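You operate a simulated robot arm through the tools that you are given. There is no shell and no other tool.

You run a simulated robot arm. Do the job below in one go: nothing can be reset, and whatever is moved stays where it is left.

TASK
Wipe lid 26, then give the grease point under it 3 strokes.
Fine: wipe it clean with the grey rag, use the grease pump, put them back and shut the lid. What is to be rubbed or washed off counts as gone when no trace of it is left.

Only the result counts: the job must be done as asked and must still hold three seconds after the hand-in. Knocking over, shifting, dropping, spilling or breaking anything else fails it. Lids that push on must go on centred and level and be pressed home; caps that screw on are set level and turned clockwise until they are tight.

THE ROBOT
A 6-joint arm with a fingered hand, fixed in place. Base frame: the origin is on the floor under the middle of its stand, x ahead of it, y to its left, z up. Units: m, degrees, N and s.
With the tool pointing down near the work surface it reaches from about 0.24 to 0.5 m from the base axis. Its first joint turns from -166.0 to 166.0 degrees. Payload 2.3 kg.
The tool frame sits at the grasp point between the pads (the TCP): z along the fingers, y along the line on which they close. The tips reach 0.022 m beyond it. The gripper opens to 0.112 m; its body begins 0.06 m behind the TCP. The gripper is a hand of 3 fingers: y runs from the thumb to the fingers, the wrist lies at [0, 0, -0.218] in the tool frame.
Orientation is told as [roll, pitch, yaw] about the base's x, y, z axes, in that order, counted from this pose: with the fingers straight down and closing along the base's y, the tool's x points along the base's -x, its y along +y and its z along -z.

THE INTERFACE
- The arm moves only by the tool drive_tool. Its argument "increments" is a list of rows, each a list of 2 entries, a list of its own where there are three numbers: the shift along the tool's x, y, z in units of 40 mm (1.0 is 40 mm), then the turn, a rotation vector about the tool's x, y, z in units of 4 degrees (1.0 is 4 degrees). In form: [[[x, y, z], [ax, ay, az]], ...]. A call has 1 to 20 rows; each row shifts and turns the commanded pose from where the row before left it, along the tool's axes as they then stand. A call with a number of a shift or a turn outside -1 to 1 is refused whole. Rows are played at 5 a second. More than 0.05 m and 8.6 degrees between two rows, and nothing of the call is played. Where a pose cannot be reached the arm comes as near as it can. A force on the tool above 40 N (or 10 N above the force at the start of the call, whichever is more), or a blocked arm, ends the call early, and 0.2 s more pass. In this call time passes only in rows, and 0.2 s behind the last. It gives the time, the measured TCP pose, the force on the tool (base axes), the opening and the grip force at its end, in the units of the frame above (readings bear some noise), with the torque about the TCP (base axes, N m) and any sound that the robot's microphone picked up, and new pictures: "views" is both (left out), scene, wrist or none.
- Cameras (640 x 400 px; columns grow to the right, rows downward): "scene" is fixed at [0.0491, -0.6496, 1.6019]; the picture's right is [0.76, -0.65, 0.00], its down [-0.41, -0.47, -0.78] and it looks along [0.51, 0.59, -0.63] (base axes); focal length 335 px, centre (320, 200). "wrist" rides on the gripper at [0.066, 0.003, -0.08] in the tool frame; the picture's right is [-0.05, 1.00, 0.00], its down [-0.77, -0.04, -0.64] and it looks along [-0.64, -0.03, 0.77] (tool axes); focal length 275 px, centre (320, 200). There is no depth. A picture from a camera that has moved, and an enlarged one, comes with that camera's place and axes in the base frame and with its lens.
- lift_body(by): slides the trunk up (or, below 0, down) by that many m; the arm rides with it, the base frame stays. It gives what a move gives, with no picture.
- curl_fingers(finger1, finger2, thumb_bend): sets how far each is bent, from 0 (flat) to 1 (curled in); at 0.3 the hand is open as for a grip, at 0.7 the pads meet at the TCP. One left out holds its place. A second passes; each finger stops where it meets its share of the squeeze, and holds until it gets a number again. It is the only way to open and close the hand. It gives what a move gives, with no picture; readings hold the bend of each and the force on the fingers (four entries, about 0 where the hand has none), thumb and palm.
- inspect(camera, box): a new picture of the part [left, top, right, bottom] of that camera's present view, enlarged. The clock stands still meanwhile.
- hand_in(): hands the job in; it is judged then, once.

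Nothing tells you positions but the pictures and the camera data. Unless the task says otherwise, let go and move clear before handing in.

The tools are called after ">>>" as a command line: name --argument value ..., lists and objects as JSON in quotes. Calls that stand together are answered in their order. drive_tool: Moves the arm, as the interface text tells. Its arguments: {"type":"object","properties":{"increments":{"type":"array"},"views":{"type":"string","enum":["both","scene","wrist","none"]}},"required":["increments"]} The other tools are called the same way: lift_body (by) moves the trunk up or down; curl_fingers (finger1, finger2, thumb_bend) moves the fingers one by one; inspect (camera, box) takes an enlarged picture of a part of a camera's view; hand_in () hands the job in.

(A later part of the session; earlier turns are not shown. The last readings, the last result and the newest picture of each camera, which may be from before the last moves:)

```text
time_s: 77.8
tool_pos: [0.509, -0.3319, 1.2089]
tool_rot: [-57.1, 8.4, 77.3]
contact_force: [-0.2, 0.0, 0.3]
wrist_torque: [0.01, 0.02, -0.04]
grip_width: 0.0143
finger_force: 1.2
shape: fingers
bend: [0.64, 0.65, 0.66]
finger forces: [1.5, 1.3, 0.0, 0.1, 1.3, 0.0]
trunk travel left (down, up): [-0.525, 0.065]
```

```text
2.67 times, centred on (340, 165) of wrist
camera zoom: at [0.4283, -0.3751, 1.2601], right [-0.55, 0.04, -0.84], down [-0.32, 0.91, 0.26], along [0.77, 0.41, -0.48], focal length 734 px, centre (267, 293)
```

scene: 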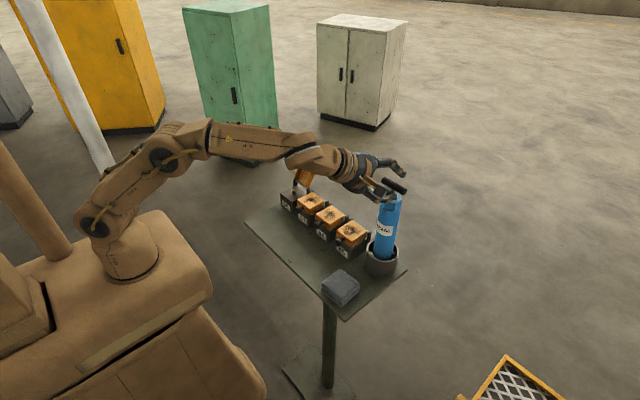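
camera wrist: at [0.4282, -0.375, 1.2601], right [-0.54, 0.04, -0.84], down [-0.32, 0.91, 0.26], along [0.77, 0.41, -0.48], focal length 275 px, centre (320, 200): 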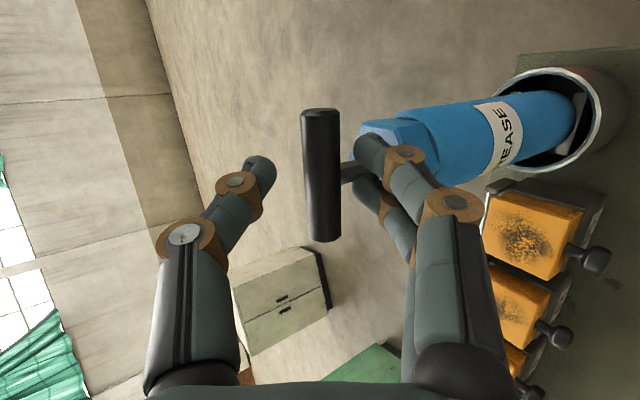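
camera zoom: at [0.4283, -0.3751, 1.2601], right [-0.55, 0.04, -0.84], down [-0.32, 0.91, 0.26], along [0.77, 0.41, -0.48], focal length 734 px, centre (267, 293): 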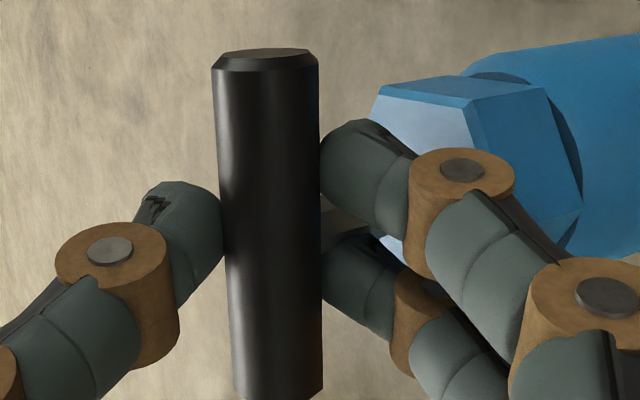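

All three digits touch the bar. I'll grip more firmly.

>>> curl_fingers --finger1 0.8 --finger2 0.8 --thumb_bend 0.78

>>> inspect --camera "wrist" --box '[220, 90, 460, 240]'

>>> inspect --camera "scene" --box '[340, 160, 430, 290]'

```text
time_s: 78.8
tool_pos: [0.5086, -0.3327, 1.2092]
tool_rot: [-57.1, 8.3, 77.2]
contact_force: [0.9, -0.4, -4.1]
wrist_torque: [0.01, -0.05, -0.02]
grip_width: 0.0108
finger_force: 17.5
shape: fingers
bend: [0.73, 0.73, 0.69]
finger forces: [9.4, 10.3, 0.1, 0.0, 14.9, 0.1]
trunk travel left (down, up): [-0.525, 0.065]
```

```text
2.67 times, centred on (340, 165) of wrist
camera zoom: at [0.4288, -0.3754, 1.2598], right [-0.55, 0.04, -0.84], down [-0.32, 0.91, 0.26], along [0.77, 0.41, -0.48], focal length 734 px, centre (267, 293)
```

zoom: 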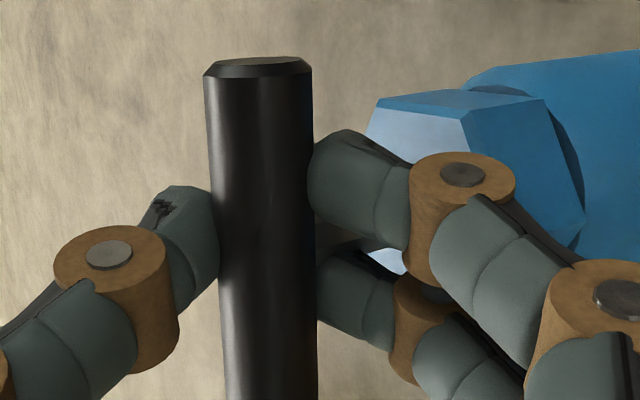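

```text
3.08 times, centred on (385, 225) of scene
camera zoom: at [0.0491, -0.6496, 1.6019], right [0.76, -0.65, 0.0], down [-0.41, -0.47, -0.78], along [0.51, 0.59, -0.63], focal length 1030 px, centre (120, 123)
```

zoom: 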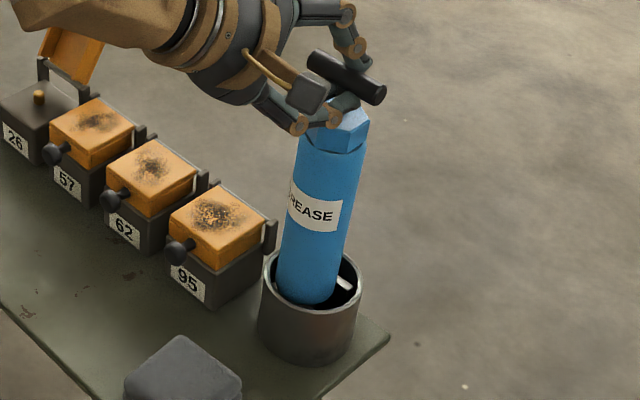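

The grip is firm at about 15–20 N and already carries some of the pump's weight. I'll lift straight up with the trunk and check.

>>> lift_body --by 0.02

>>> inspect --camera "scene" --box '[340, 150, 430, 290]'

>>> inspect --camera "wrist" --box '[200, 60, 600, 310]'

```text
time_s: 79.5
tool_pos: [0.5091, -0.3327, 1.2293]
tool_rot: [-57.2, 8.5, 77.3]
contact_force: [0.7, -0.5, -3.8]
wrist_torque: [0.0, -0.05, 0.03]
grip_width: 0.0108
finger_force: 17.7
shape: fingers
bend: [0.73, 0.74, 0.69]
finger forces: [9.5, 10.2, 0.0, 0.0, 15.0, 0.0]
trunk travel left (down, up): [-0.545, 0.045]
```

```text
2.86 times, centred on (385, 220) of scene
camera zoom: at [0.0491, -0.6496, 1.6019], right [0.76, -0.65, 0.0], down [-0.41, -0.47, -0.78], along [0.51, 0.59, -0.63], focal length 956 px, centre (134, 143)
```

zoom: 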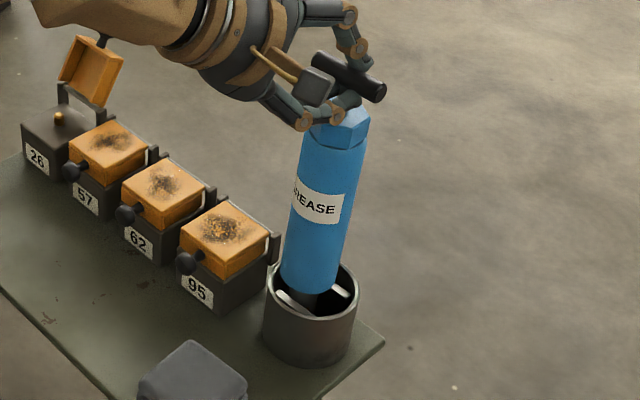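

```text
1.60 times, centred on (400, 185) of wrist
camera zoom: at [0.4289, -0.3754, 1.2799], right [-0.55, 0.04, -0.84], down [-0.32, 0.91, 0.26], along [0.77, 0.41, -0.48], focal length 440 px, centre (192, 224)
```

zoom: 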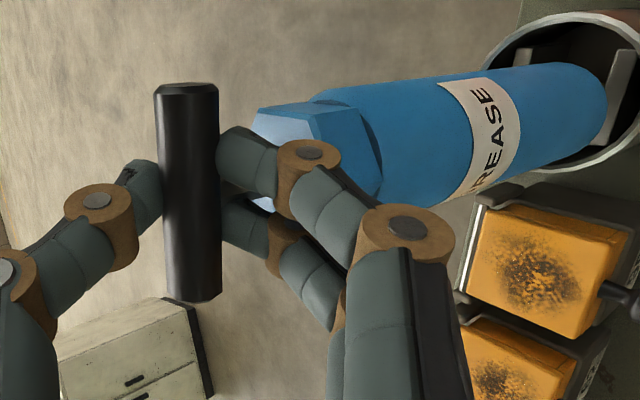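

The pump is up 2 cm, weighing about 0.4 kg, with a nozzle below it and two guide plates in the cup. I'll lift further and look at the nozzle and the cup.

>>> lift_body --by 0.044

>>> inspect --camera "scene" --box '[340, 150, 430, 290]'

>>> inspect --camera "wrist" --box '[200, 60, 640, 335]'

>>> inspect --camera "scene" --box '[355, 220, 410, 290]'

```text
time_s: 80.4
tool_pos: [0.5089, -0.3323, 1.2737]
tool_rot: [-57.0, 8.4, 77.2]
contact_force: [0.3, 1.2, -4.4]
wrist_torque: [0.01, 0.0, 0.0]
grip_width: 0.011
finger_force: 17.1
shape: fingers
bend: [0.74, 0.74, 0.69]
finger forces: [9.7, 10.1, 0.1, 0.0, 15.3, 0.0]
trunk travel left (down, up): [-0.589, 0.001]
```

```text
2.86 times, centred on (385, 220) of scene
camera zoom: at [0.0491, -0.6496, 1.6019], right [0.76, -0.65, 0.0], down [-0.41, -0.47, -0.78], along [0.51, 0.59, -0.63], focal length 956 px, centre (134, 143)
```

zoom: 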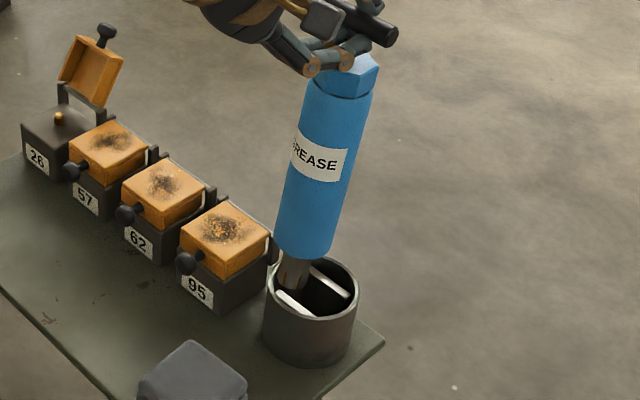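

```text
1.45 times, centred on (420, 198) of wrist
camera zoom: at [0.4289, -0.3754, 1.3238], right [-0.55, 0.04, -0.84], down [-0.32, 0.91, 0.26], along [0.77, 0.41, -0.48], focal length 400 px, centre (174, 204)
```

zoom: 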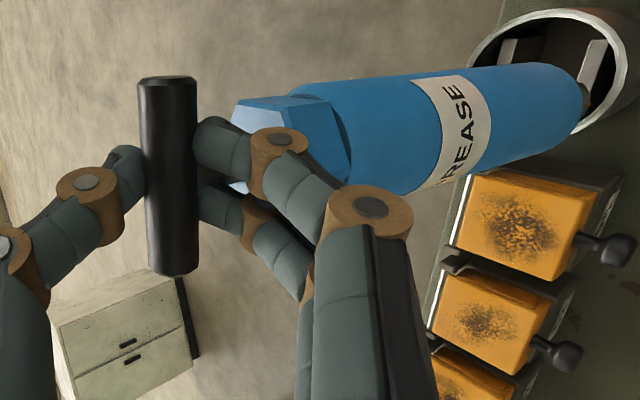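

```text
5.71 times, centred on (382, 255) of scene
camera zoom: at [0.0491, -0.6496, 1.6019], right [0.76, -0.65, 0.0], down [-0.41, -0.47, -0.78], along [0.51, 0.59, -0.63], focal length 1912 px, centre (-37, -114)
```

zoom: 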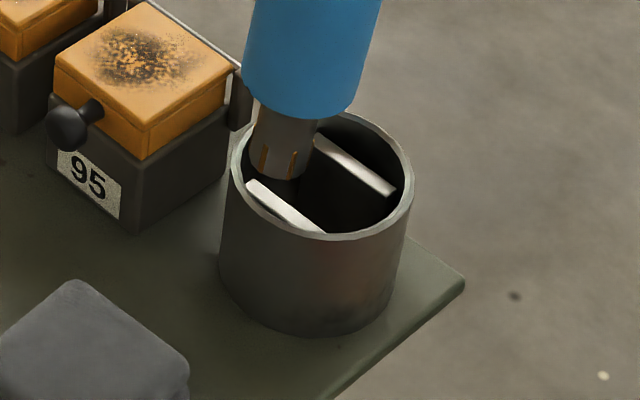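

The nozzle is just clear of the rim and the pump hangs with a slight tilt of about 4°. I'll raise it a little more with the arm and draw it back toward the robot, away from the cup.

>>> drive_tool --increments '[[[0.022, -0.125, -0.08], [0, 0, 0]], [[0.022, -0.125, -0.08], [0, 0, 0]], [[0.093, 0.139, -0.345], [0, 0, 0]], [[0.093, 0.139, -0.345], [0, 0, 0]], [[0.093, 0.139, -0.345], [0, 0, 0]], [[0.093, 0.139, -0.345], [0, 0, 0]], [[0.093, 0.139, -0.345], [0, 0, 0]], [[0.093, 0.139, -0.345], [0, 0, 0]]]'

>>> inspect --camera "scene" --box '[310, 130, 430, 290]'

```text
time_s: 82.2
tool_pos: [0.4169, -0.3318, 1.3062]
tool_rot: [-57.2, 8.5, 77.2]
contact_force: [-0.7, 1.1, -4.4]
wrist_torque: [0.01, 0.0, 0.0]
grip_width: 0.0111
finger_force: 17.4
shape: fingers
bend: [0.74, 0.74, 0.69]
finger forces: [10.1, 9.7, 0.0, 0.1, 15.5, 0.0]
trunk travel left (down, up): [-0.589, 0.001]
camera wrist: at [0.3374, -0.3747, 1.356], right [-0.54, 0.04, -0.84], down [-0.32, 0.91, 0.26], along [0.77, 0.41, -0.48], focal length 275 px, centre (320, 200)
```

scene: 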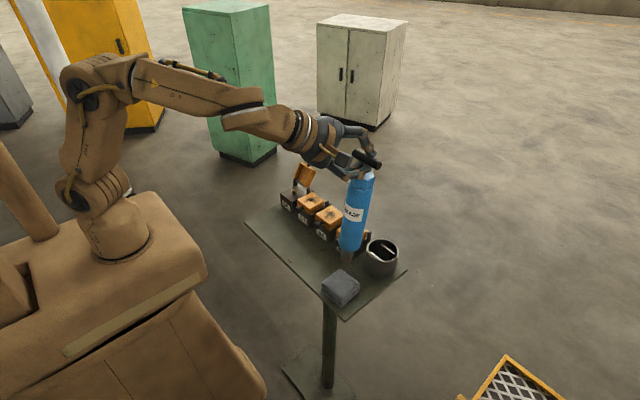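
wrist: 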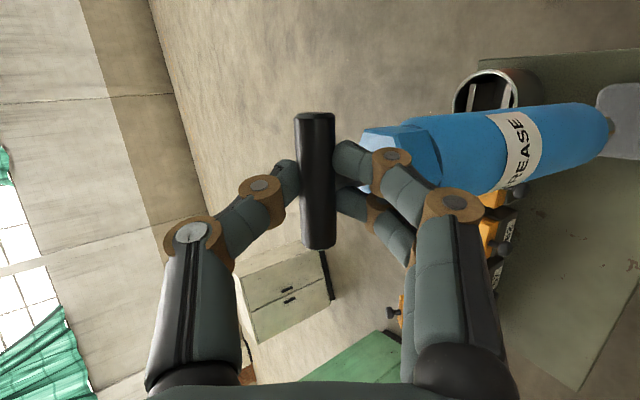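

```text
2.50 times, centred on (370, 210) of scene
camera zoom: at [0.0491, -0.6496, 1.6019], right [0.76, -0.65, 0.0], down [-0.41, -0.47, -0.78], along [0.51, 0.59, -0.63], focal length 837 px, centre (195, 175)
```

zoom: 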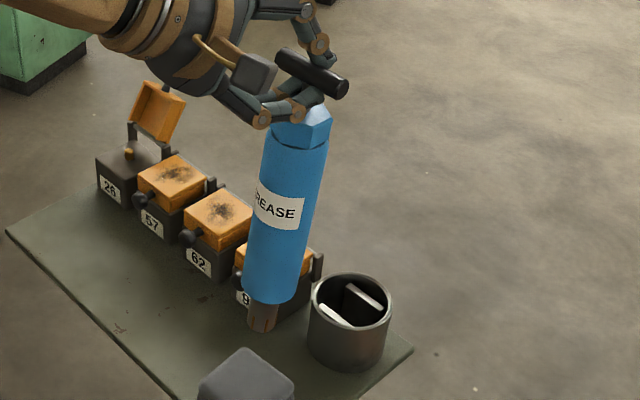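

The pump's nozzle leans about 6° toward the robot. I'll rotate the tool to bring the pump upright and check again.

>>> drive_tool --increments '[[[0, 0, 0], [0.767, 0.112, 0.035]], [[0, 0, 0], [0.767, 0.112, 0.035]]]'

>>> inspect --camera "scene" --box '[310, 130, 430, 290]'

>>> inspect --camera "wrist" --box '[260, 60, 640, 300]'

```text
time_s: 82.8
tool_pos: [0.4173, -0.3325, 1.3058]
tool_rot: [-63.5, 8.7, 76.4]
contact_force: [0.6, 0.2, -4.3]
wrist_torque: [0.0, 0.06, 0.0]
grip_width: 0.0106
finger_force: 17.1
shape: fingers
bend: [0.74, 0.75, 0.69]
finger forces: [9.8, 9.6, 0.1, 0.0, 15.5, 0.0]
trunk travel left (down, up): [-0.589, 0.001]
camera wrist: at [0.3335, -0.3738, 1.3482], right [-0.45, 0.02, -0.89], down [-0.35, 0.92, 0.2], along [0.82, 0.4, -0.41], focal length 275 px, centre (320, 200)
```

scene: 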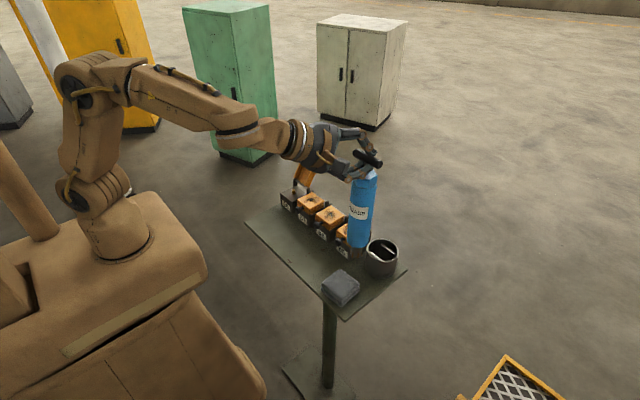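
wrist: 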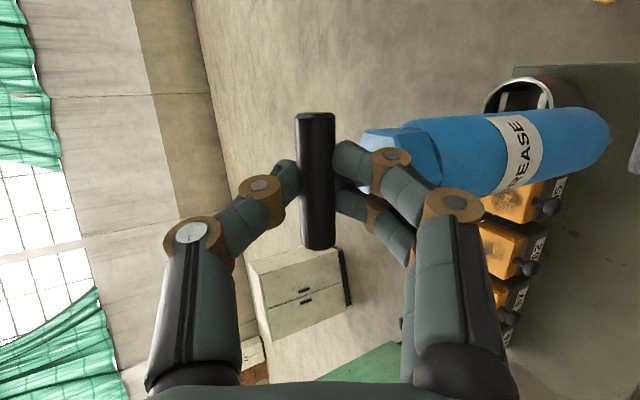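

```text
2.50 times, centred on (370, 210) of scene
camera zoom: at [0.0491, -0.6496, 1.6019], right [0.76, -0.65, 0.0], down [-0.41, -0.47, -0.78], along [0.51, 0.59, -0.63], focal length 837 px, centre (195, 175)
```

zoom: 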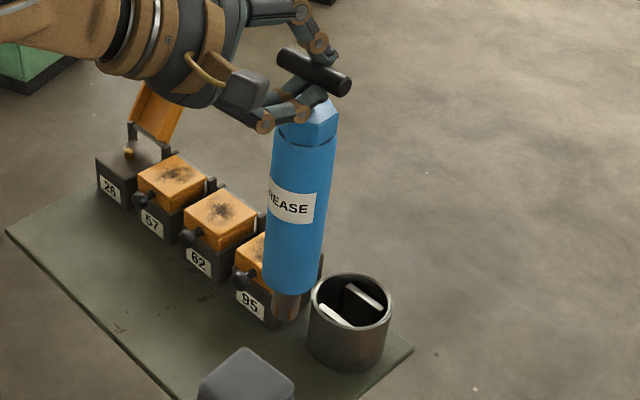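

```text
1.67 times, centred on (450, 180) of wrist
camera zoom: at [0.3335, -0.3738, 1.3482], right [-0.45, 0.02, -0.89], down [-0.35, 0.92, 0.2], along [0.82, 0.4, -0.41], focal length 459 px, centre (103, 233)
```

zoom: 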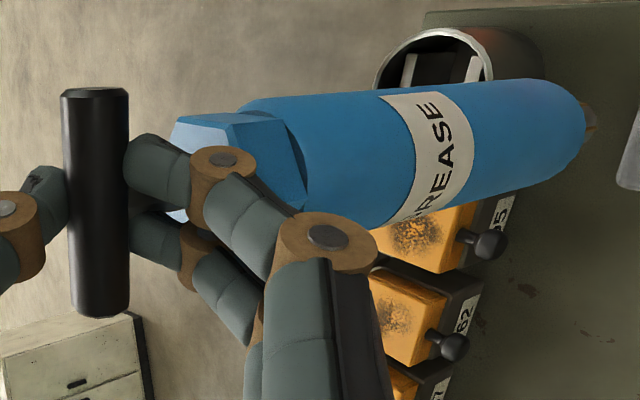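

The pump now hangs upright within about a degree. I'll move it along +y in front of the boxes, turning it gradually toward box 26.

>>> drive_tool --increments '[[[-0.9608, -0.0267, -0.276], [0, 0, 0]], [[-0.9608, -0.0267, -0.276], [0, 0, 0]], [[-0.9608, -0.0267, -0.276], [0, 0, 0]], [[0, 0, 0], [0.151, -0.885, -0.441]], [[0, 0, 0], [0.151, -0.885, -0.441]], [[0, 0, 0], [0.151, -0.885, -0.441]]]' --views "scene"

```text
time_s: 84.2
tool_pos: [0.4188, -0.2117, 1.305]
tool_rot: [-63.5, 8.5, 88.5]
contact_force: [-0.1, 0.3, -3.2]
wrist_torque: [-0.03, 0.07, -0.03]
grip_width: 0.0105
finger_force: 17.7
shape: fingers
bend: [0.75, 0.75, 0.69]
finger forces: [9.7, 9.9, 0.0, 0.1, 15.3, 0.1]
trunk travel left (down, up): [-0.589, 0.001]
```

scene: 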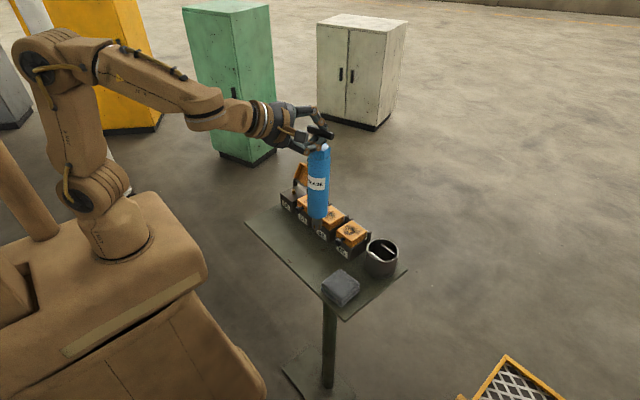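

Good. Now I'll trade height between arm and trunk: raise the arm, lower the trunk, so the wrist stays well bent.

>>> drive_tool --increments '[[[0.1135, -0.6635, -0.331], [0, 0, 0]], [[0.1135, -0.6635, -0.331], [0, 0, 0]]]' --views "none"

>>> lift_body --by -0.06

>>> drive_tool --increments '[[[0.1135, -0.6635, -0.331], [0, 0, 0]], [[0.1135, -0.6635, -0.331], [0, 0, 0]]]' --views "none"

>>> lift_body --by -0.06

```text
time_s: 84.8
tool_pos: [0.4185, -0.2115, 1.3672]
tool_rot: [-63.3, 8.6, 88.4]
contact_force: [-1.2, 0.2, -4.6]
wrist_torque: [0.0, 0.04, 0.04]
grip_width: 0.0107
finger_force: 16.9
shape: fingers
bend: [0.75, 0.75, 0.69]
finger forces: [9.5, 9.4, 0.0, 0.0, 15.1, 0.0]
trunk travel left (down, up): [-0.589, 0.001]
```

```text
time_s: 85.8
tool_pos: [0.4182, -0.2113, 1.3059]
tool_rot: [-63.4, 8.6, 88.4]
contact_force: [0.0, 0.1, -4.5]
wrist_torque: [-0.05, 0.01, 0.0]
grip_width: 0.0106
finger_force: 17.0
shape: fingers
bend: [0.75, 0.75, 0.69]
finger forces: [9.5, 9.3, 0.0, 0.0, 15.0, 0.1]
trunk travel left (down, up): [-0.529, 0.061]
```

```text
time_s: 86.4
tool_pos: [0.4186, -0.2111, 1.3662]
tool_rot: [-63.5, 8.6, 88.4]
contact_force: [-0.1, 0.3, -4.1]
wrist_torque: [-0.03, 0.04, 0.0]
grip_width: 0.0102
finger_force: 17.3
shape: fingers
bend: [0.75, 0.75, 0.69]
finger forces: [9.4, 9.3, 0.0, 0.0, 14.8, 0.0]
trunk travel left (down, up): [-0.529, 0.061]
```

```text
time_s: 87.4
tool_pos: [0.4184, -0.2118, 1.3055]
tool_rot: [-63.4, 8.6, 88.4]
contact_force: [-0.5, -1.2, -4.0]
wrist_torque: [-0.01, 0.01, 0.01]
grip_width: 0.0106
finger_force: 16.6
shape: fingers
bend: [0.75, 0.75, 0.69]
finger forces: [9.4, 9.3, 0.0, 0.1, 14.8, 0.1]
trunk travel left (down, up): [-0.469, 0.121]
```

Now I'll turn another 12° toward box 26 and move along +y.

>>> drive_tool --increments '[[[0, 0, 0], [0.151, -0.885, -0.441]], [[0, 0, 0], [0.151, -0.885, -0.441]], [[0, 0, 0], [0.151, -0.885, -0.441]], [[-0.972, -0.2137, 0.0954], [0, 0, 0]], [[-0.972, -0.2137, 0.0954], [0, 0, 0]], [[-0.972, -0.2137, 0.0954], [0, 0, 0]], [[-0.972, -0.2137, 0.0954], [0, 0, 0]], [[-0.972, -0.2137, 0.0954], [0, 0, 0]]]'

>>> inspect --camera "scene" --box '[230, 110, 350, 230]'

>>> inspect --camera "wrist" --box '[260, 60, 640, 300]'

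```text
time_s: 89.2
tool_pos: [0.4201, -0.0102, 1.3056]
tool_rot: [-63.5, 8.6, 100.4]
contact_force: [-0.4, 1.1, -4.6]
wrist_torque: [0.04, 0.04, 0.0]
grip_width: 0.0107
finger_force: 16.7
shape: fingers
bend: [0.75, 0.75, 0.68]
finger forces: [9.5, 9.2, 0.0, 0.1, 14.9, 0.0]
trunk travel left (down, up): [-0.469, 0.121]
camera wrist: at [0.3584, -0.0825, 1.3489], right [-0.42, -0.17, -0.89], down [-0.69, 0.7, 0.2], along [0.59, 0.7, -0.41], focal length 275 px, centre (320, 200)
```

scene: 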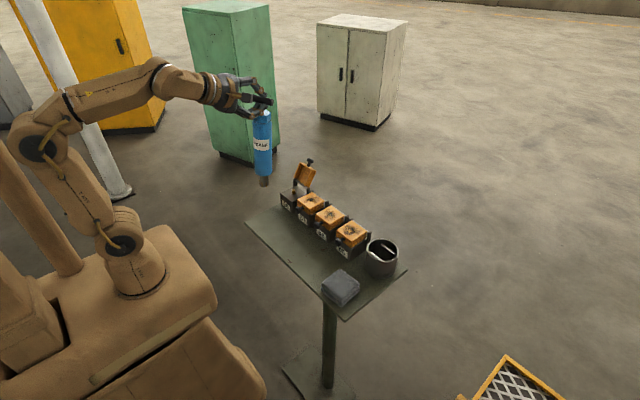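
wrist: 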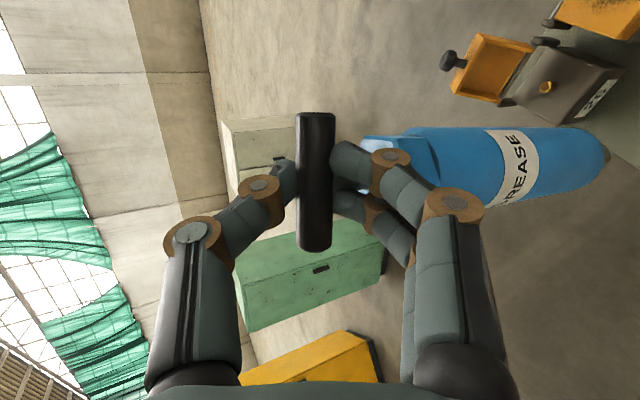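

```text
3.33 times, centred on (290, 170) of scene
camera zoom: at [0.0491, -0.6496, 1.6019], right [0.76, -0.65, 0.0], down [-0.41, -0.47, -0.78], along [0.51, 0.59, -0.63], focal length 1116 px, centre (420, 300)
```

zoom: 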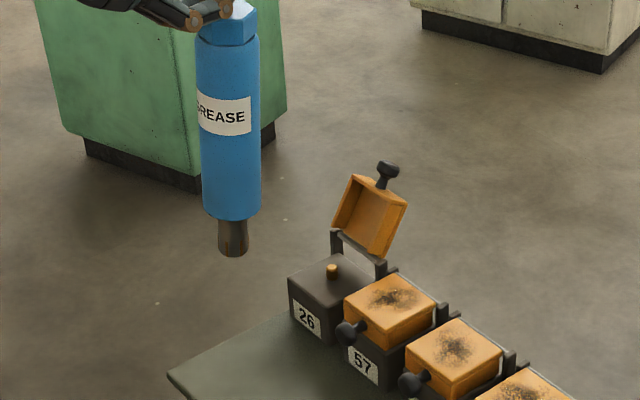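

```text
1.67 times, centred on (450, 180) of wrist
camera zoom: at [0.3584, -0.0825, 1.3489], right [-0.42, -0.17, -0.89], down [-0.69, 0.7, 0.2], along [0.59, 0.7, -0.41], focal length 459 px, centre (103, 233)
```

zoom: 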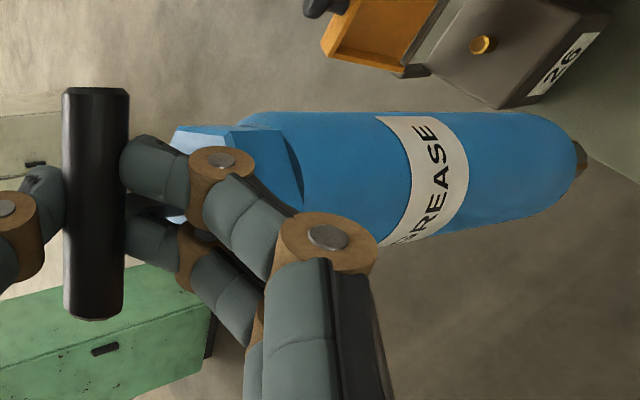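

The wrist view shows both the nipple and the nozzle. The pump swung a few degrees in the grip when it stopped, so I'll straighten it and move more slowly from here.

>>> drive_tool --increments '[[[0, 0, 0], [0.19, 0.13, -0.195]], [[0, 0, 0], [0.19, 0.13, -0.195]], [[0, 0, 0], [0.19, 0.13, -0.195]], [[0, 0, 0], [0.19, 0.13, -0.195]]]'

>>> inspect --camera "scene" --box '[230, 80, 350, 200]'

>>> inspect --camera "wrist" --box '[260, 60, 640, 300]'

```text
time_s: 90.2
tool_pos: [0.4187, -0.0109, 1.3078]
tool_rot: [-66.6, 12.3, 99.8]
contact_force: [0.0, 1.1, -3.7]
wrist_torque: [0.01, 0.02, 0.02]
grip_width: 0.0105
finger_force: 17.2
shape: fingers
bend: [0.75, 0.75, 0.68]
finger forces: [9.8, 9.0, 0.1, 0.1, 15.1, 0.0]
trunk travel left (down, up): [-0.469, 0.121]
camera wrist: at [0.3554, -0.082, 1.3486], right [-0.36, -0.21, -0.91], down [-0.7, 0.7, 0.11], along [0.61, 0.68, -0.41], focal length 275 px, centre (320, 200)
```

scene: 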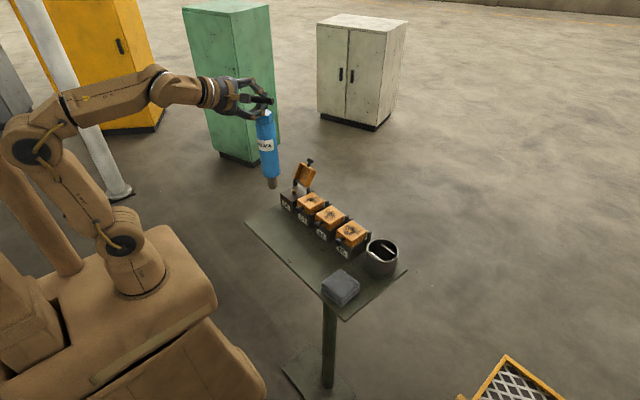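
wrist: 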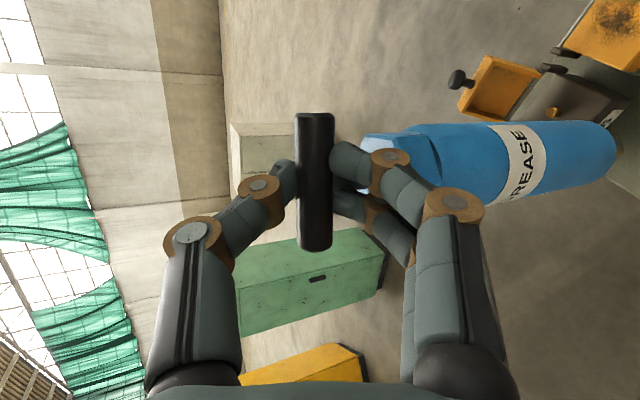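

```text
3.33 times, centred on (290, 140) of scene
camera zoom: at [0.0491, -0.6496, 1.6019], right [0.76, -0.65, 0.0], down [-0.41, -0.47, -0.78], along [0.51, 0.59, -0.63], focal length 1116 px, centre (420, 400)
```

zoom: 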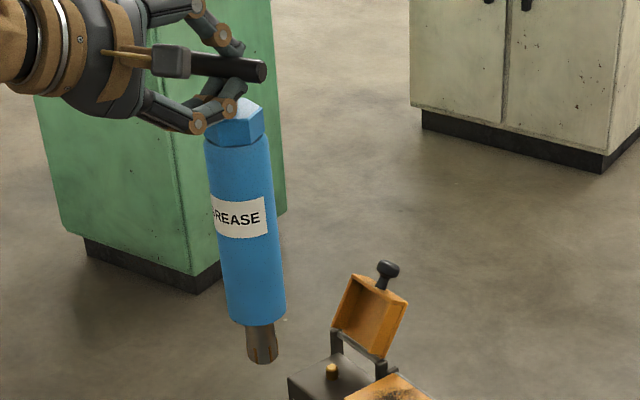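

```text
1.67 times, centred on (450, 180) of wrist
camera zoom: at [0.3554, -0.082, 1.3486], right [-0.36, -0.21, -0.91], down [-0.7, 0.7, 0.11], along [0.61, 0.68, -0.41], focal length 459 px, centre (103, 233)
```

zoom: 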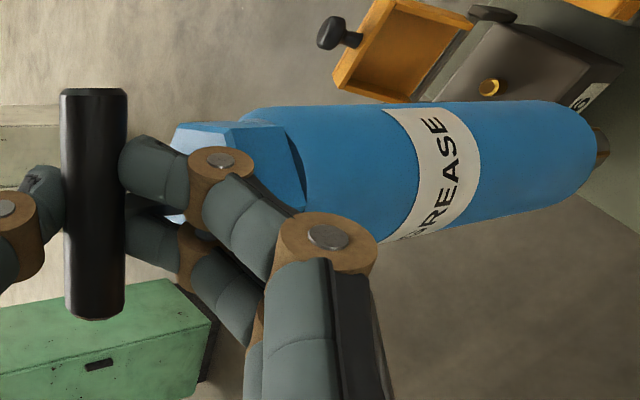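

The pump is upright again within about 1–2°. The nipple is near (0.505, −0.005), so I'll carry the pump slowly forward over box 26.

>>> drive_tool --increments '[[[0.0016, -0.069, 0.16], [0, 0, 0]], [[0.0016, -0.069, 0.16], [0, 0, 0]], [[0.0016, -0.069, 0.16], [0, 0, 0]], [[0.0016, -0.069, 0.16], [0, 0, 0]], [[0.0016, -0.069, 0.16], [0, 0, 0]], [[0.0016, -0.069, 0.16], [0, 0, 0]], [[0.0016, -0.069, 0.16], [0, 0, 0]], [[0.0016, -0.069, 0.16], [0, 0, 0]]]'

>>> inspect --camera "scene" --box '[250, 90, 340, 220]'

>>> inspect --camera "wrist" --box '[260, 60, 640, 300]'

```text
time_s: 92.0
tool_pos: [0.4738, -0.0015, 1.3044]
tool_rot: [-66.8, 12.2, 99.7]
contact_force: [-0.7, 0.5, -3.8]
wrist_torque: [0.04, 0.02, 0.02]
grip_width: 0.0106
finger_force: 17.0
shape: fingers
bend: [0.75, 0.75, 0.68]
finger forces: [9.8, 9.1, 0.1, 0.0, 15.1, 0.0]
trunk travel left (down, up): [-0.469, 0.121]
camera wrist: at [0.4113, -0.0728, 1.3485], right [-0.37, -0.22, -0.91], down [-0.7, 0.7, 0.12], along [0.61, 0.68, -0.41], focal length 275 px, centre (320, 200)
```

scene: 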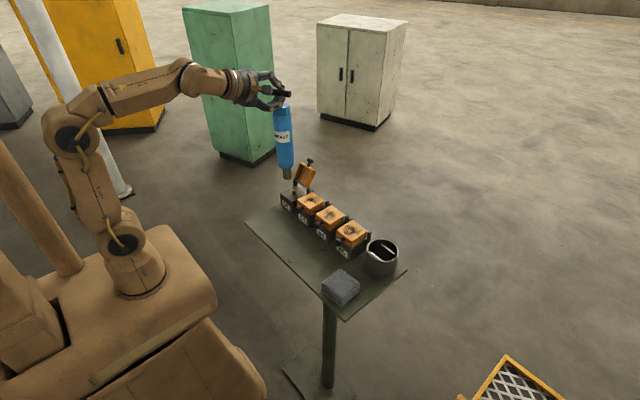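
wrist: 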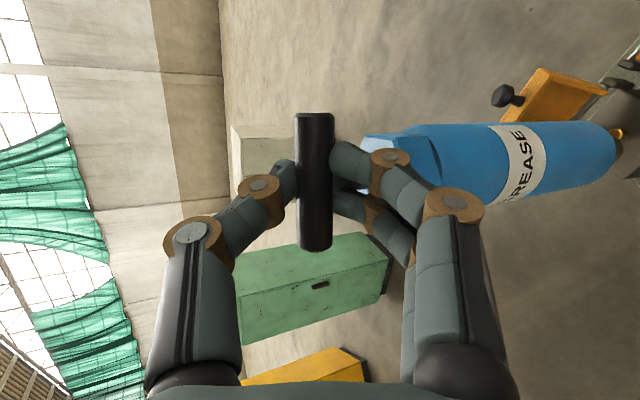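

```text
3.08 times, centred on (295, 155) of scene
camera zoom: at [0.0491, -0.6496, 1.6019], right [0.76, -0.65, 0.0], down [-0.41, -0.47, -0.78], along [0.51, 0.59, -0.63], focal length 1030 px, centre (397, 338)
```

zoom: 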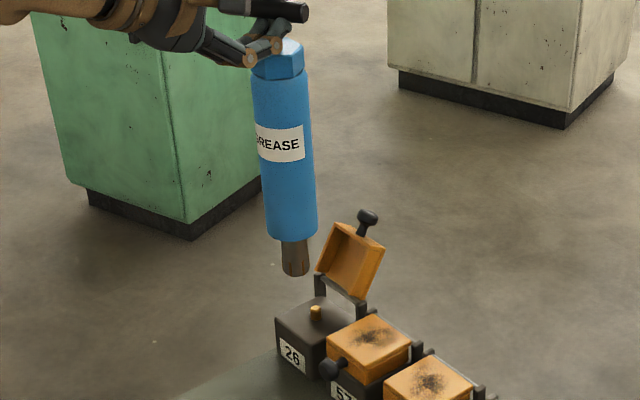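

```text
1.67 times, centred on (450, 180) of wrist
camera zoom: at [0.4113, -0.0728, 1.3485], right [-0.37, -0.22, -0.91], down [-0.7, 0.7, 0.12], along [0.61, 0.68, -0.41], focal length 459 px, centre (103, 233)
```

zoom: 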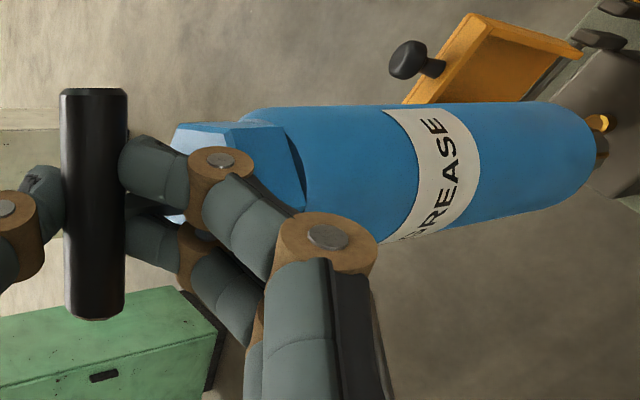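

Nozzle and nipple are about 2 cm apart along x in the wrist view, and aligned in y. Moving forward the remaining distance slowly.

>>> drive_tool --increments '[[[0.021, -0.045, 0.115], [0, 0, 0]], [[0.021, -0.045, 0.115], [0, 0, 0]], [[0.021, -0.045, 0.115], [0, 0, 0]], [[0.021, -0.045, 0.115], [0, 0, 0]]]'

>>> inspect --camera "scene" --box '[260, 110, 340, 215]'

>>> inspect --camera "wrist" --box '[400, 60, 640, 210]'

>>> inspect --camera "scene" --box '[272, 155, 322, 205]'

```text
time_s: 93.0
tool_pos: [0.4947, -0.0024, 1.3055]
tool_rot: [-66.6, 12.3, 99.8]
contact_force: [0.4, 0.0, -3.8]
wrist_torque: [-0.05, 0.08, -0.03]
grip_width: 0.0104
finger_force: 16.7
shape: fingers
bend: [0.75, 0.76, 0.68]
finger forces: [9.8, 9.1, 0.0, 0.0, 15.3, 0.0]
trunk travel left (down, up): [-0.469, 0.121]
camera wrist: at [0.4313, -0.0727, 1.3484], right [-0.37, -0.22, -0.91], down [-0.7, 0.7, 0.12], along [0.61, 0.68, -0.41], focal length 275 px, centre (320, 200)
```

scene: 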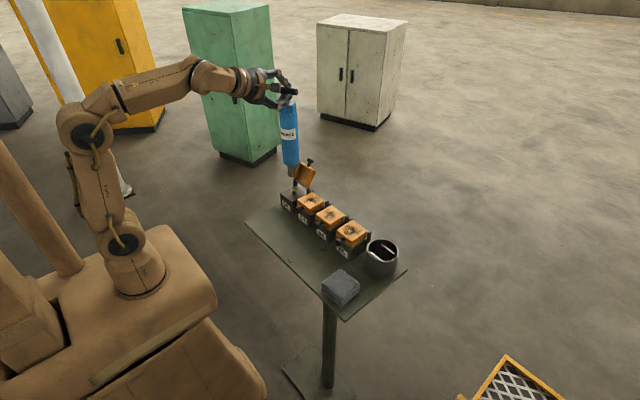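
wrist: 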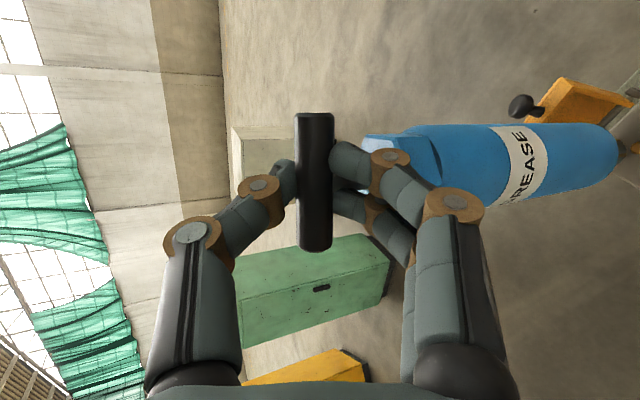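

```text
3.81 times, centred on (300, 162) of scene
camera zoom: at [0.0491, -0.6496, 1.6019], right [0.76, -0.65, 0.0], down [-0.41, -0.47, -0.78], along [0.51, 0.59, -0.63], focal length 1275 px, centre (396, 343)
```

zoom: 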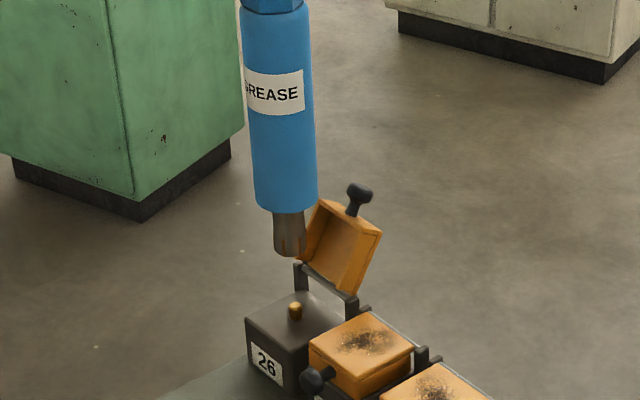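

```text
2.67 times, centred on (520, 135) of wrist
camera zoom: at [0.4313, -0.0727, 1.3484], right [-0.37, -0.22, -0.91], down [-0.7, 0.7, 0.12], along [0.61, 0.68, -0.41], focal length 734 px, centre (-213, 373)
```

zoom: 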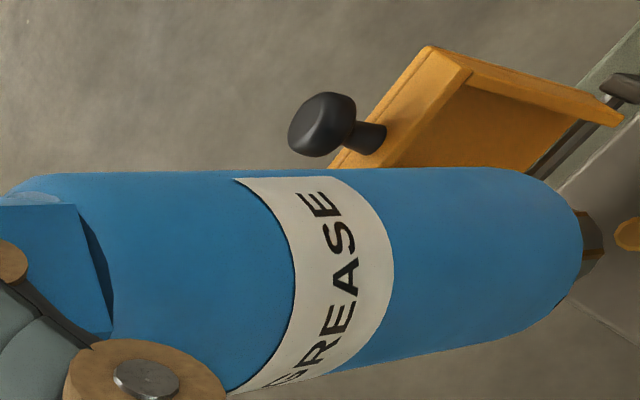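

```text
8.00 times, centred on (297, 180) of scene
camera zoom: at [0.0491, -0.6496, 1.6019], right [0.76, -0.65, 0.0], down [-0.41, -0.47, -0.78], along [0.51, 0.59, -0.63], focal length 2678 px, centre (504, 360)
```

zoom: 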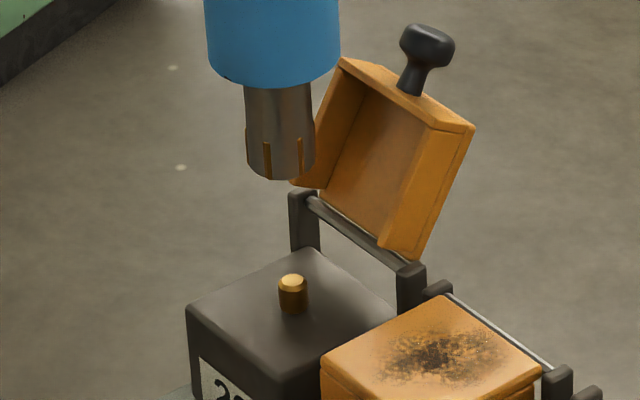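

In both views the nozzle needs about 6 mm more in x and 4 mm in y to sit over the nipple. I'll make that correction, then lower partway with the trunk.

>>> drive_tool --increments '[[[-0.036, -0.04, 0.0725], [0, 0, 0]], [[-0.036, -0.04, 0.0725], [0, 0, 0]]]' --views "none"

>>> lift_body --by -0.025

>>> inspect --camera "scene" --box '[272, 155, 322, 205]'

>>> inspect --camera "wrist" --box '[400, 60, 640, 210]'

```text
time_s: 93.6
tool_pos: [0.4997, 0.0021, 1.3062]
tool_rot: [-66.6, 12.3, 99.8]
contact_force: [0.7, 0.6, -4.7]
wrist_torque: [0.02, 0.04, 0.02]
grip_width: 0.0103
finger_force: 16.5
shape: fingers
bend: [0.75, 0.76, 0.68]
finger forces: [9.9, 9.0, 0.1, 0.0, 15.2, 0.0]
trunk travel left (down, up): [-0.469, 0.121]
```

```text
time_s: 94.3
tool_pos: [0.5008, 0.0024, 1.2807]
tool_rot: [-66.6, 12.3, 99.8]
contact_force: [0.1, 0.1, -4.9]
wrist_torque: [0.03, 0.07, -0.04]
grip_width: 0.0106
finger_force: 17.3
shape: fingers
bend: [0.75, 0.76, 0.68]
finger forces: [9.8, 9.2, 0.1, 0.0, 15.2, 0.0]
trunk travel left (down, up): [-0.444, 0.146]
```

```text
8.00 times, centred on (297, 180) of scene
camera zoom: at [0.0491, -0.6496, 1.6019], right [0.76, -0.65, 0.0], down [-0.41, -0.47, -0.78], along [0.51, 0.59, -0.63], focal length 2678 px, centre (504, 360)
```

zoom: 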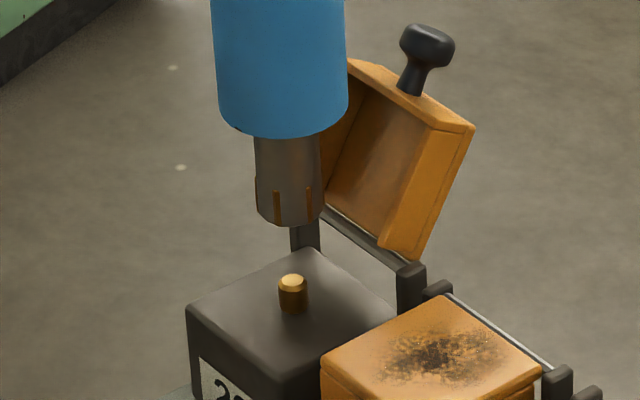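

```text
2.67 times, centred on (520, 135) of wrist
camera zoom: at [0.4368, -0.0688, 1.3235], right [-0.37, -0.22, -0.91], down [-0.7, 0.7, 0.11], along [0.61, 0.68, -0.41], focal length 734 px, centre (-213, 373)
```

zoom: 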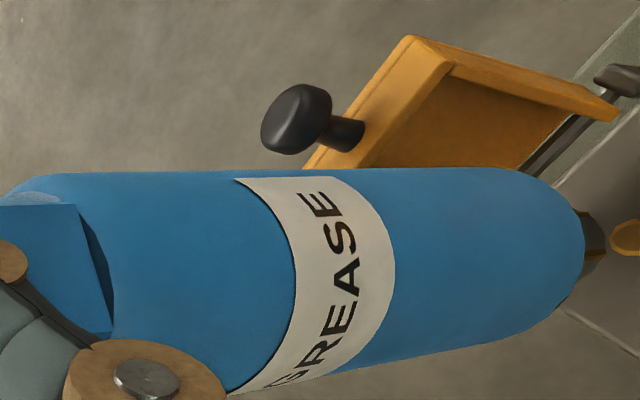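

Alignment looks right in both views. I'll lower another 15 mm and check again.

>>> lift_body --by -0.014

>>> inspect --camera "scene" --box '[277, 165, 317, 205]'

>>> inspect --camera "wrist" --box '[480, 80, 640, 180]'

```text
time_s: 94.9
tool_pos: [0.4998, 0.0014, 1.2688]
tool_rot: [-66.6, 12.3, 99.8]
contact_force: [-0.8, 0.6, -4.2]
wrist_torque: [0.02, 0.05, -0.01]
grip_width: 0.0106
finger_force: 16.5
shape: fingers
bend: [0.75, 0.76, 0.68]
finger forces: [9.8, 9.1, 0.0, 0.0, 15.1, 0.0]
trunk travel left (down, up): [-0.43, 0.16]
```

```text
10.00 times, centred on (297, 185) of scene
camera zoom: at [0.0491, -0.6496, 1.6019], right [0.76, -0.65, 0.0], down [-0.41, -0.47, -0.78], along [0.51, 0.59, -0.63], focal length 3347 px, centre (550, 350)
```

zoom: 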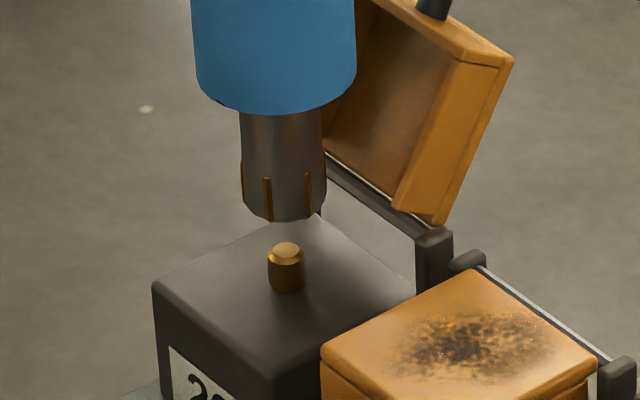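

```text
4.00 times, centred on (560, 130) of wrist
camera zoom: at [0.4368, -0.0688, 1.3095], right [-0.37, -0.22, -0.91], down [-0.7, 0.7, 0.11], along [0.61, 0.68, -0.41], focal length 1101 px, centre (-640, 480)
```

zoom: 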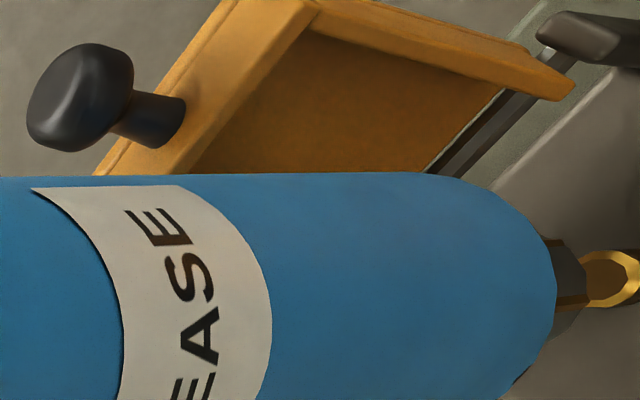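

Cross-checking both cameras more carefully, the nozzle is about 6–7 mm too far in +x and +y, and closer to the nipple than I thought. I'll shift it back before going lower.

>>> drive_tool --increments '[[[0.078, 0.051, -0.075], [0, 0, 0]], [[0.078, 0.051, -0.075], [0, 0, 0]]]' --views "none"

>>> inspect --camera "scene" --box '[277, 165, 317, 205]'

>>> inspect --camera "wrist" --box '[480, 80, 640, 180]'

```text
time_s: 95.5
tool_pos: [0.4944, -0.0059, 1.267]
tool_rot: [-66.6, 12.2, 99.8]
contact_force: [0.6, -0.7, -4.3]
wrist_torque: [0.0, 0.06, 0.04]
grip_width: 0.0107
finger_force: 16.5
shape: fingers
bend: [0.75, 0.76, 0.68]
finger forces: [9.8, 9.1, 0.0, 0.0, 15.2, 0.1]
trunk travel left (down, up): [-0.43, 0.16]
```

```text
10.00 times, centred on (297, 185) of scene
camera zoom: at [0.0491, -0.6496, 1.6019], right [0.76, -0.65, 0.0], down [-0.41, -0.47, -0.78], along [0.51, 0.59, -0.63], focal length 3347 px, centre (550, 350)
```

zoom: 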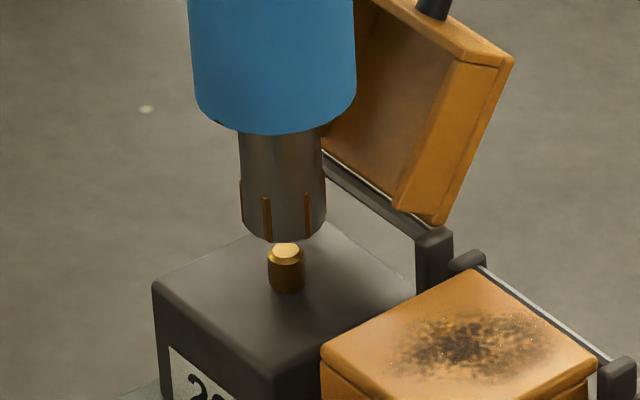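

```text
4.00 times, centred on (560, 130) of wrist
camera zoom: at [0.4309, -0.076, 1.3099], right [-0.37, -0.22, -0.91], down [-0.7, 0.7, 0.12], along [0.61, 0.68, -0.41], focal length 1101 px, centre (-640, 480)
```

zoom: 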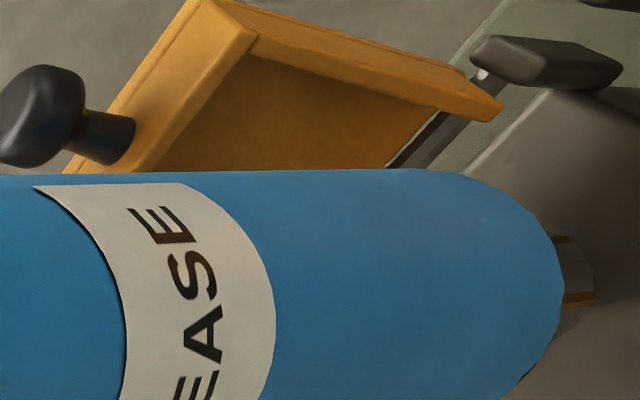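

Both cameras now agree within 2 mm. Lowering a few millimetres at a time, watching the force.

>>> lift_body --by -0.005

>>> inspect --camera "scene" --box '[277, 165, 317, 205]'

```text
time_s: 96.0
tool_pos: [0.495, -0.0047, 1.2625]
tool_rot: [-66.5, 12.3, 99.8]
contact_force: [0.0, -0.2, -4.6]
wrist_torque: [0.01, 0.04, 0.03]
grip_width: 0.0102
finger_force: 16.8
shape: fingers
bend: [0.75, 0.76, 0.68]
finger forces: [9.9, 9.0, 0.1, 0.0, 15.0, 0.1]
trunk travel left (down, up): [-0.425, 0.165]
```

```text
10.00 times, centred on (297, 185) of scene
camera zoom: at [0.0491, -0.6496, 1.6019], right [0.76, -0.65, 0.0], down [-0.41, -0.47, -0.78], along [0.51, 0.59, -0.63], focal length 3347 px, centre (550, 350)
```

zoom: 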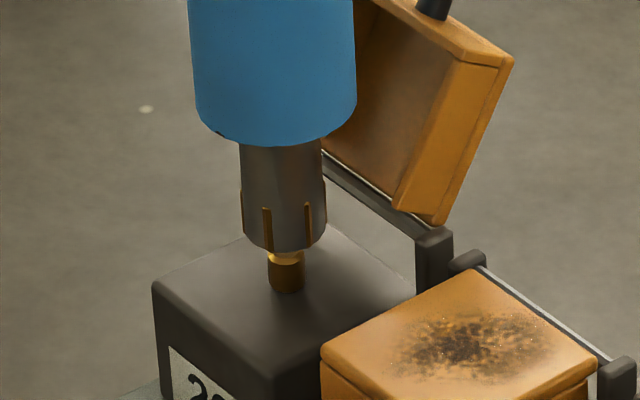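

Still no contact. Continuing down by 4 mm.

>>> lift_body --by -0.004

>>> inspect --camera "scene" --box '[277, 165, 317, 205]'

```text
time_s: 96.6
tool_pos: [0.4945, -0.0059, 1.2587]
tool_rot: [-66.5, 12.2, 99.9]
contact_force: [-0.5, -0.2, -4.0]
wrist_torque: [0.02, 0.02, 0.01]
grip_width: 0.0101
finger_force: 16.5
shape: fingers
bend: [0.75, 0.76, 0.68]
finger forces: [9.8, 9.1, 0.1, 0.0, 15.2, 0.0]
trunk travel left (down, up): [-0.421, 0.169]
```

```text
10.00 times, centred on (297, 185) of scene
camera zoom: at [0.0491, -0.6496, 1.6019], right [0.76, -0.65, 0.0], down [-0.41, -0.47, -0.78], along [0.51, 0.59, -0.63], focal length 3347 px, centre (550, 350)
```

zoom: 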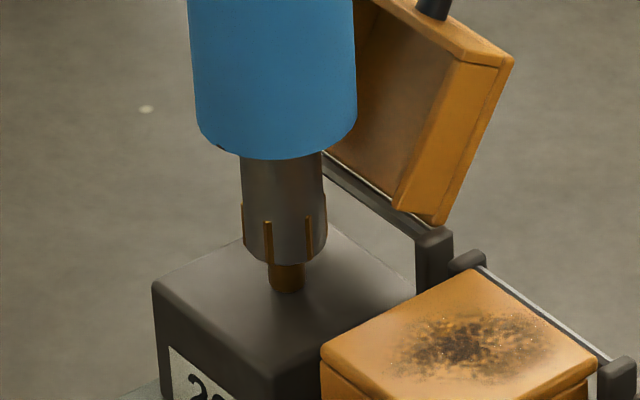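

No contact yet; the nozzle should be at the height of the nipple top. Lowering further in 3 mm steps.

>>> lift_body --by -0.003

>>> lift_body --by -0.003

>>> inspect --camera "scene" --box '[277, 165, 317, 205]'

>>> inspect --camera "wrist" --box '[480, 80, 640, 180]'

```text
time_s: 97.1
tool_pos: [0.4939, -0.0063, 1.255]
tool_rot: [-66.7, 12.2, 99.8]
contact_force: [0.1, -0.3, -2.1]
wrist_torque: [0.0, 0.0, -0.02]
grip_width: 0.0108
finger_force: 16.3
shape: fingers
bend: [0.75, 0.76, 0.68]
finger forces: [9.1, 8.3, 0.1, 0.0, 15.7, 0.1]
trunk travel left (down, up): [-0.418, 0.172]
```

```text
time_s: 97.6
tool_pos: [0.4935, -0.0042, 1.2545]
tool_rot: [-66.8, 12.2, 99.9]
contact_force: [0.0, -0.7, 6.2]
wrist_torque: [0.02, -0.09, 0.01]
grip_width: 0.0105
finger_force: 17.5
shape: fingers
bend: [0.76, 0.76, 0.68]
finger forces: [7.2, 10.6, 0.0, 0.0, 17.2, 0.1]
trunk travel left (down, up): [-0.415, 0.175]
```

```text
10.00 times, centred on (297, 185) of scene
camera zoom: at [0.0491, -0.6496, 1.6019], right [0.76, -0.65, 0.0], down [-0.41, -0.47, -0.78], along [0.51, 0.59, -0.63], focal length 3347 px, centre (550, 350)
```

zoom: 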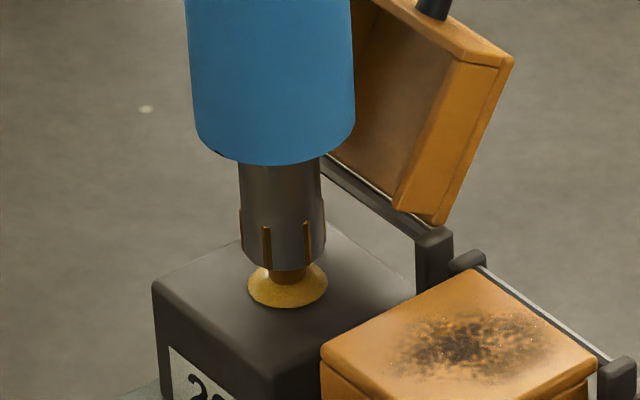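

```text
4.00 times, centred on (560, 130) of wrist
camera zoom: at [0.4296, -0.076, 1.2961], right [-0.36, -0.21, -0.91], down [-0.7, 0.71, 0.11], along [0.62, 0.68, -0.41], focal length 1101 px, centre (-640, 480)
```

zoom: 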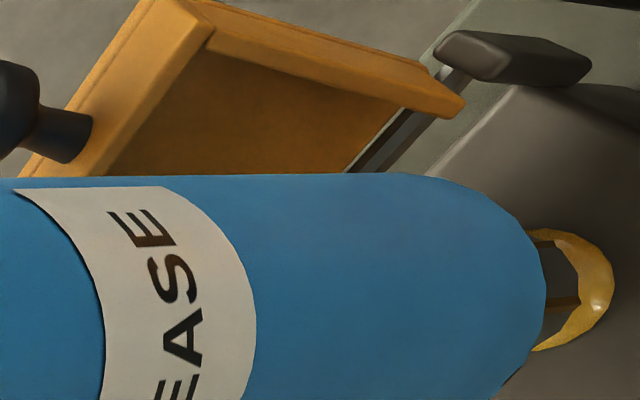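

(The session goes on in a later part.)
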